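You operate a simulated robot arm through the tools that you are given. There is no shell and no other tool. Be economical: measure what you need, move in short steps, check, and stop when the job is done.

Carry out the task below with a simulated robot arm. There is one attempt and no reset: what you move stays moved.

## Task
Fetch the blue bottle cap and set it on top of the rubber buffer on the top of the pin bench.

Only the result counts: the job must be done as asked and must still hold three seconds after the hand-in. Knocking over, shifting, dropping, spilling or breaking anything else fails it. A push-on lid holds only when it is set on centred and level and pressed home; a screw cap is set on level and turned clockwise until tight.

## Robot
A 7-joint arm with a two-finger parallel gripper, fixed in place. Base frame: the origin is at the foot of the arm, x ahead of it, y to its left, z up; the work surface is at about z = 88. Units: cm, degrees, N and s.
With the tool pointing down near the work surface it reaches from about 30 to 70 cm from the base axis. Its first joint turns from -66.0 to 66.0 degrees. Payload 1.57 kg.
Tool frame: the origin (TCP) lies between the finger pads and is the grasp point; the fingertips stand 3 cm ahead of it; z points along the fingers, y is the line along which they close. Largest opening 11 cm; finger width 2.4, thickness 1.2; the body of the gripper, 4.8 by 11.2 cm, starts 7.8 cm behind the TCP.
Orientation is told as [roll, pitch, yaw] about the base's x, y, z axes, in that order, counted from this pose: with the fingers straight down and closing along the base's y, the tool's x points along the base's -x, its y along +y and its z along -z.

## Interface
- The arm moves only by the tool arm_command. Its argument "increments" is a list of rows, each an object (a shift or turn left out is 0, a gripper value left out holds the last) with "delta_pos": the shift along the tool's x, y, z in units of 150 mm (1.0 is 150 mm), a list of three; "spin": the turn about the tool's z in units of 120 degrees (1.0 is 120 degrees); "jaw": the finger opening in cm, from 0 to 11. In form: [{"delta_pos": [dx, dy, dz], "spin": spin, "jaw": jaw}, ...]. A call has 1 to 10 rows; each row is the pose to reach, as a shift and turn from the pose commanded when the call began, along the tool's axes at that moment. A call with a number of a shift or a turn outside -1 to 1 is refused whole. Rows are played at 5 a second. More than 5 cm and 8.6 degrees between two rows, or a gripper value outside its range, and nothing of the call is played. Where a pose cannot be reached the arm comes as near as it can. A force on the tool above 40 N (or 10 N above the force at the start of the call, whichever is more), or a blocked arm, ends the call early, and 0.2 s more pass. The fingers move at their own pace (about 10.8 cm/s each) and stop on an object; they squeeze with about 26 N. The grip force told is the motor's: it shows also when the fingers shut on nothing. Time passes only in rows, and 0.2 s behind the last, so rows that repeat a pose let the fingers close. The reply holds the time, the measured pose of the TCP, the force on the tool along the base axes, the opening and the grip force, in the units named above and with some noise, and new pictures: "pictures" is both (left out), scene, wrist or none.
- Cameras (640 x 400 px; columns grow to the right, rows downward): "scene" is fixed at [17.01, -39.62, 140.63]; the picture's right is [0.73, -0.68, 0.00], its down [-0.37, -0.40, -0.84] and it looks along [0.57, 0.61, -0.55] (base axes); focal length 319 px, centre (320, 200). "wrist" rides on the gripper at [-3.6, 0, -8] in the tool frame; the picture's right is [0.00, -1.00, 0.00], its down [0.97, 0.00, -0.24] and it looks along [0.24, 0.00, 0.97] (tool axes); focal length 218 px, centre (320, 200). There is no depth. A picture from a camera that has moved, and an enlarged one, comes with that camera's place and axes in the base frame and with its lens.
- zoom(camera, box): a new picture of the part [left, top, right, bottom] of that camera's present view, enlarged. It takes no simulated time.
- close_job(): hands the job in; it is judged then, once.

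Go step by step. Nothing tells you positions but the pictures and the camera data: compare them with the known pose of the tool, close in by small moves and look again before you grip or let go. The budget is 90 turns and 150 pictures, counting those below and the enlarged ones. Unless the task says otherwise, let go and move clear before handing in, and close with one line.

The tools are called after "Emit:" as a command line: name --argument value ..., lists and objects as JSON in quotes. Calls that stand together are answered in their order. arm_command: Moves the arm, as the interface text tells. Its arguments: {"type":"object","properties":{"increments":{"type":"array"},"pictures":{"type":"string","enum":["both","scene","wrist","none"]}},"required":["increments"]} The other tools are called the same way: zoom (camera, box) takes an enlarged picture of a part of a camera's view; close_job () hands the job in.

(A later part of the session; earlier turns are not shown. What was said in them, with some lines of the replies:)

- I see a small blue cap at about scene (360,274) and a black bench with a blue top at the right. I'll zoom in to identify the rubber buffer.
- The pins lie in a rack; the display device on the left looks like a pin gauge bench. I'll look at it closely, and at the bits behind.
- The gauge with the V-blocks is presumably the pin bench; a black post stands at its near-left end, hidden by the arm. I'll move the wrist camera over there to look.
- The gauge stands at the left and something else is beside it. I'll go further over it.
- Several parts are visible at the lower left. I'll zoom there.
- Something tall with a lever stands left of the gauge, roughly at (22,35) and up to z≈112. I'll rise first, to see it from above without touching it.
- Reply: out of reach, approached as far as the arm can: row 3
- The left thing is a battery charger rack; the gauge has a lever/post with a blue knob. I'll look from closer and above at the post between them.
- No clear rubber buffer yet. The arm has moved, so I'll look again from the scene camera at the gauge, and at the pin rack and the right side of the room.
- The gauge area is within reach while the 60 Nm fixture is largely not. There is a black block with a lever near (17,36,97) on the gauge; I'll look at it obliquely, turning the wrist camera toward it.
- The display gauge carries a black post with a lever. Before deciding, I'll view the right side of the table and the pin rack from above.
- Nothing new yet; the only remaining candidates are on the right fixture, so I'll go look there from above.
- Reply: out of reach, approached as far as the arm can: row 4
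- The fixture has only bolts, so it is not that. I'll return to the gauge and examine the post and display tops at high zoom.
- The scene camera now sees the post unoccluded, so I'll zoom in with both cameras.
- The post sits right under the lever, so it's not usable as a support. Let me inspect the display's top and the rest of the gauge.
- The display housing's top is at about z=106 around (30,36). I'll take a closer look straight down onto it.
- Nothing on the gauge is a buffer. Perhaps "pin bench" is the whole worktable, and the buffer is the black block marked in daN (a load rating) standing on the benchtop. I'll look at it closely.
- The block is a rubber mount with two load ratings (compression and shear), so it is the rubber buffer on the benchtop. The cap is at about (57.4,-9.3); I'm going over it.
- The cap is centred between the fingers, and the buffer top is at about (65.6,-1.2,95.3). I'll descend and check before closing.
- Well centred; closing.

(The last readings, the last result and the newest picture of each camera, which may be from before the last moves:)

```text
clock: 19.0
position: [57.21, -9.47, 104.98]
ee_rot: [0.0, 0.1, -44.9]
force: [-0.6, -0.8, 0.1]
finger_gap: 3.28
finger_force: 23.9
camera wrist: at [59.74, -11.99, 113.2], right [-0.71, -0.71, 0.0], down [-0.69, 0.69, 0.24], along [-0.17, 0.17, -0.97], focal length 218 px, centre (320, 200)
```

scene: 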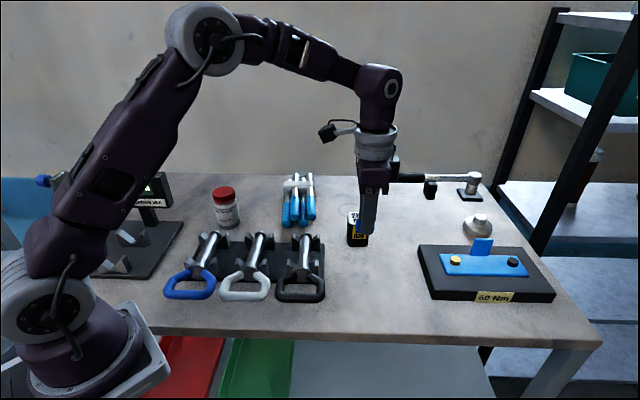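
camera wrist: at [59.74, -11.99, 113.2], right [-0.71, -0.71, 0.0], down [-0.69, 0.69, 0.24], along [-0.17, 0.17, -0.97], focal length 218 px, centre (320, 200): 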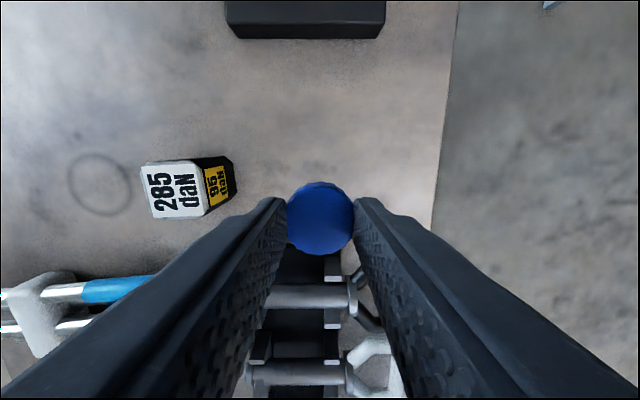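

The cap is held. I'll move 12 cm along tool y to above the buffer, at the current height.

Emit:
arm_command --increments '[{"delta_pos": [0, 0.2, 0]}, {"delta_pos": [0, 0.4, 0]}, {"delta_pos": [-0.01, 0.6, 0]}, {"delta_pos": [-0.01, 0.8, 0]}, {"delta_pos": [-0.01, 0.8, 0]}]' --pictures "both"

```text
clock: 20.2
position: [65.64, -1.03, 105.33]
ee_rot: [0.1, 0.0, -45.1]
force: [-0.9, 0.1, -0.6]
finger_gap: 3.26
finger_force: 24.8
camera wrist: at [68.21, -3.63, 113.38], right [-0.71, -0.71, 0.0], down [-0.69, 0.69, 0.24], along [-0.17, 0.17, -0.97], focal length 218 px, centre (320, 200)
```

scene: 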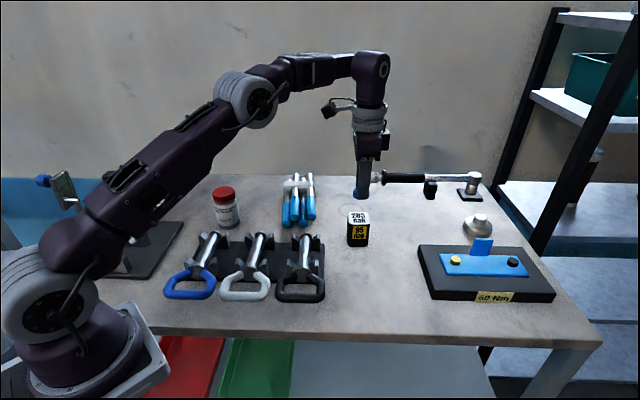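
wrist: 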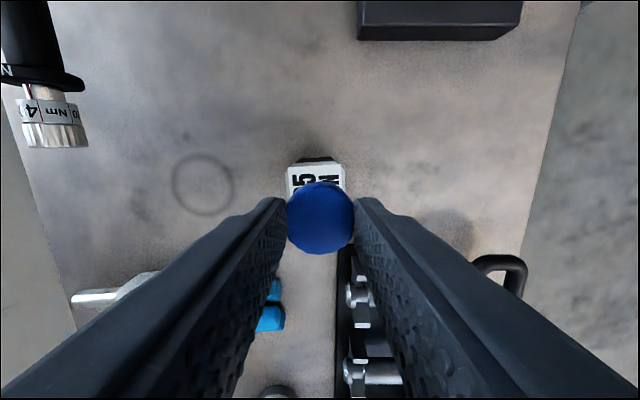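

Aligned within 0.3 cm. I'll descend to just above contact, correcting by 0.3 cm along tool y, and check.

Emit:
arm_command --increments '[{"delta_pos": [0, 0.02, 0.12]}, {"delta_pos": [0, 0.02, 0.24]}, {"delta_pos": [0, 0.02, 0.32]}, {"delta_pos": [0, 0.02, 0.36]}, {"delta_pos": [0, 0.02, 0.36]}]' --pictures "wrist"

Emit:
zoom --camera "scene" --box '[325, 180, 405, 260]'

```text
clock: 21.4
position: [65.99, -0.82, 99.78]
ee_rot: [0.0, 0.0, -45.1]
force: [0.1, 0.2, -0.5]
finger_gap: 3.27
finger_force: 24.6
camera wrist: at [68.48, -3.32, 107.9], right [-0.71, -0.71, 0.0], down [-0.69, 0.69, 0.24], along [-0.17, 0.17, -0.97], focal length 218 px, centre (320, 200)
```

wrist: 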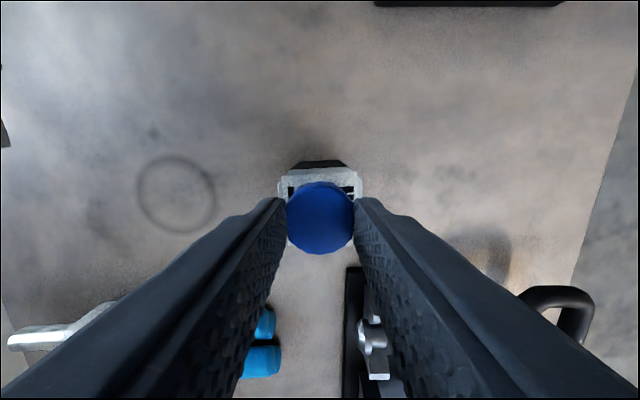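

```text
5.00 times, centred on (365, 220) of scene
camera zoom: at [17.01, -39.62, 140.63], right [0.73, -0.68, 0.0], down [-0.37, -0.4, -0.84], along [0.57, 0.61, -0.55], focal length 1597 px, centre (95, 100)
```

zoom: 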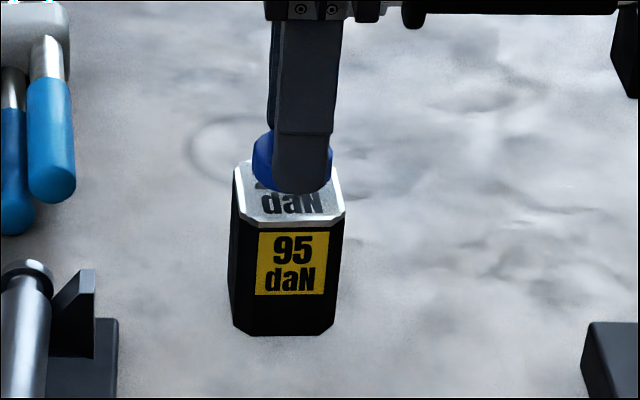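

Centred on the buffer and slightly above it. I'll lower in small steps until contact.

Emit:
arm_command --increments '[{"delta_pos": [0, 0, 0.01]}, {"delta_pos": [0, 0, 0.02]}, {"delta_pos": [0, 0, 0.025]}, {"delta_pos": [0, 0, 0.025]}]' --pictures "none"

Emit:
zoom --camera "scene" --box '[335, 190, 385, 240]'

```text
clock: 22.4
position: [65.97, -0.82, 99.33]
ee_rot: [0.0, 0.0, -45.1]
force: [-0.8, 1.0, -0.3]
finger_gap: 3.21
finger_force: 1.5
```

```text
8.00 times, centred on (360, 215) of scene
camera zoom: at [17.01, -39.62, 140.63], right [0.73, -0.68, 0.0], down [-0.37, -0.4, -0.84], along [0.57, 0.61, -0.55], focal length 2554 px, centre (0, 80)
```

zoom: 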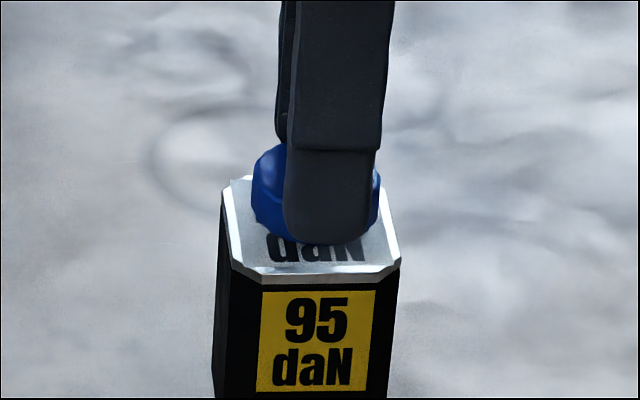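

Emit:
arm_command --increments '[{"delta_pos": [0, 0, 0.006]}, {"delta_pos": [0, 0, 0.012]}, {"delta_pos": [0, 0, 0.012]}]' --pictures "none"

Emit:
zoom --camera "scene" --box '[335, 190, 385, 240]'

```text
clock: 23.2
position: [65.99, -0.62, 99.04]
ee_rot: [0.0, 0.0, -45.0]
force: [-0.7, -0.1, 0.7]
finger_gap: 3.25
finger_force: 1.5
```

```text
8.00 times, centred on (360, 215) of scene
camera zoom: at [17.01, -39.62, 140.63], right [0.73, -0.68, 0.0], down [-0.37, -0.4, -0.84], along [0.57, 0.61, -0.55], focal length 2554 px, centre (0, 80)
```

zoom: 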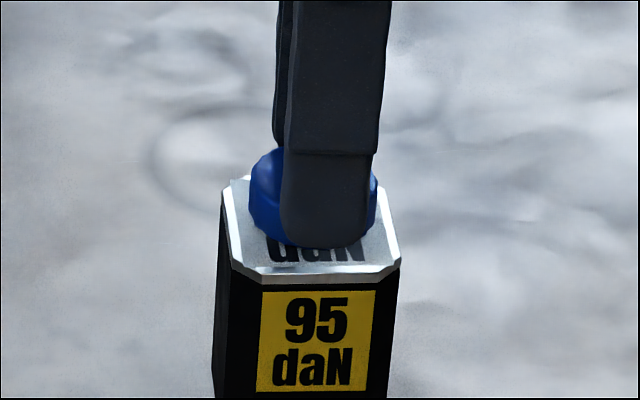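

Emit:
arm_command --increments '[{"delta_pos": [0, 0, 0.007]}, {"delta_pos": [0, 0, 0.014]}, {"delta_pos": [0, 0, 0.014]}]' --pictures "wrist"

Emit:
zoom --camera "scene" --box '[335, 190, 385, 240]'

```text
clock: 24.0
position: [66.11, -0.72, 99.01]
ee_rot: [0.0, 0.1, -44.9]
force: [-0.2, -0.6, -0.2]
finger_gap: 3.33
finger_force: 7.0
camera wrist: at [68.51, -3.32, 107.01], right [-0.71, -0.71, 0.0], down [-0.69, 0.69, 0.24], along [-0.17, 0.17, -0.97], focal length 218 px, centre (320, 200)
```

wrist: 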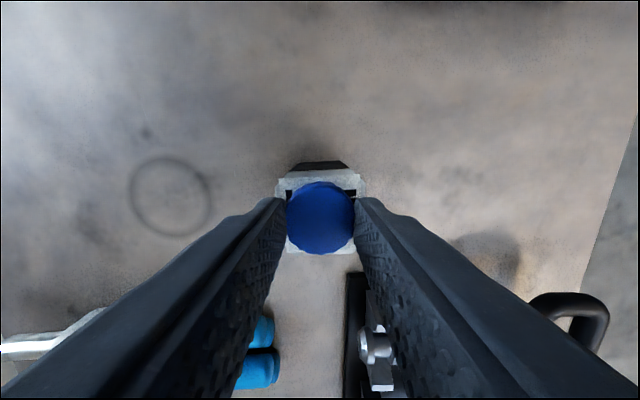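

```text
8.00 times, centred on (360, 215) of scene
camera zoom: at [17.01, -39.62, 140.63], right [0.73, -0.68, 0.0], down [-0.37, -0.4, -0.84], along [0.57, 0.61, -0.55], focal length 2554 px, centre (0, 80)
```

zoom: 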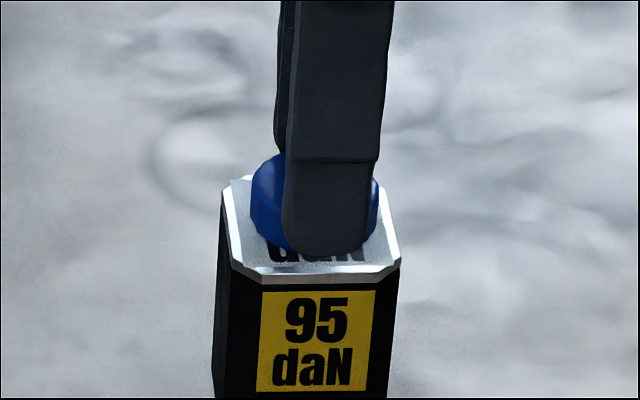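

The cap is at or within a millimetre or so of the plate, well inside its edges. I'll open the jaws slowly, then rise.

Emit:
arm_command --increments '[{"jaw": 3.6}, {"jaw": 4.0}, {"jaw": 5.0}, {"jaw": 6.0}, {"jaw": 6.0}]' --pictures "wrist"

Emit:
arm_command --increments '[{"delta_pos": [0, 0, -0.15]}, {"delta_pos": [0, 0, -0.4]}, {"delta_pos": [0, 0, -0.65]}, {"delta_pos": [0, 0, -0.65]}]' --pictures "both"

Emit:
zoom --camera "scene" --box '[330, 190, 390, 250]'

```text
clock: 25.2
position: [66.03, -0.8, 98.85]
ee_rot: [0.0, 0.0, -44.9]
force: [0.7, 0.4, 0.0]
finger_gap: 5.98
finger_force: 0.1
camera wrist: at [68.51, -3.32, 107.01], right [-0.71, -0.71, 0.0], down [-0.69, 0.69, 0.24], along [-0.17, 0.17, -0.97], focal length 218 px, centre (320, 200)
```

wrist: 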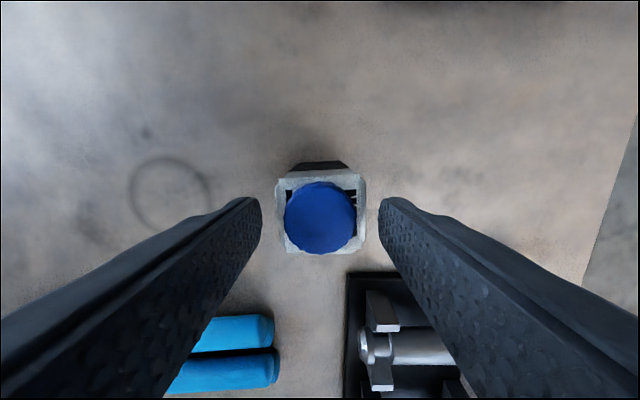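

```text
clock: 26.2
position: [66.01, -0.93, 108.68]
ee_rot: [0.0, 0.0, -45.0]
force: [-0.4, 0.4, -0.9]
finger_gap: 5.99
finger_force: 0.1
camera wrist: at [68.52, -3.39, 116.75], right [-0.71, -0.71, 0.0], down [-0.69, 0.69, 0.24], along [-0.17, 0.17, -0.97], focal length 218 px, centre (320, 200)
```

scene: 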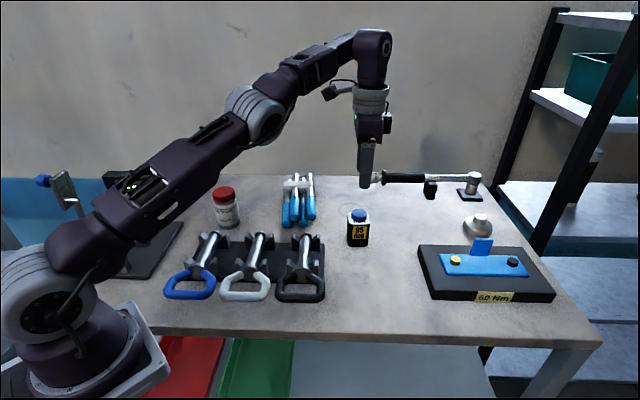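
wrist: 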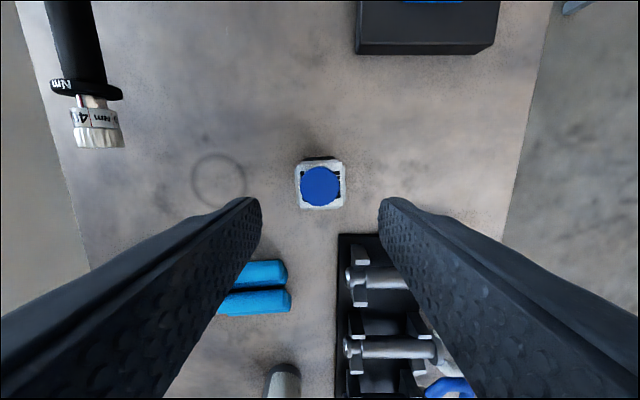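

```text
6.67 times, centred on (360, 220) of scene
camera zoom: at [17.01, -39.62, 140.63], right [0.73, -0.68, 0.0], down [-0.37, -0.4, -0.84], along [0.57, 0.61, -0.55], focal length 2129 px, centre (53, 67)
```

zoom: 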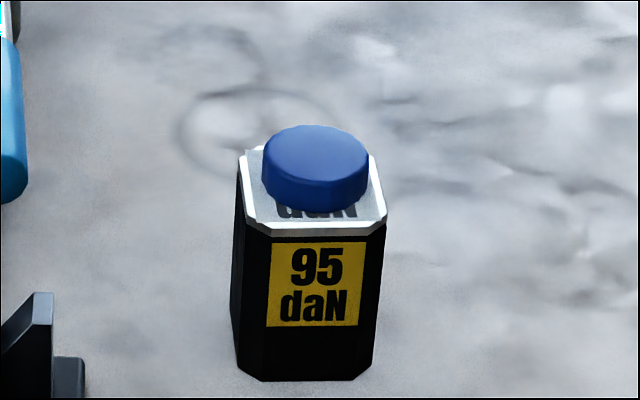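

The cap sits flat and centred on the buffer, nothing else has moved, and the gripper is clear. I'm handing in.

Emit:
close_job

```text
The job is handed in.
```

The blue bottle cap is resting flat and centred on the black block marked 285/95 daN. I took that block to be the rubber buffer and the worktable to be the pin bench, because nothing on the pin gauge fitted the description.
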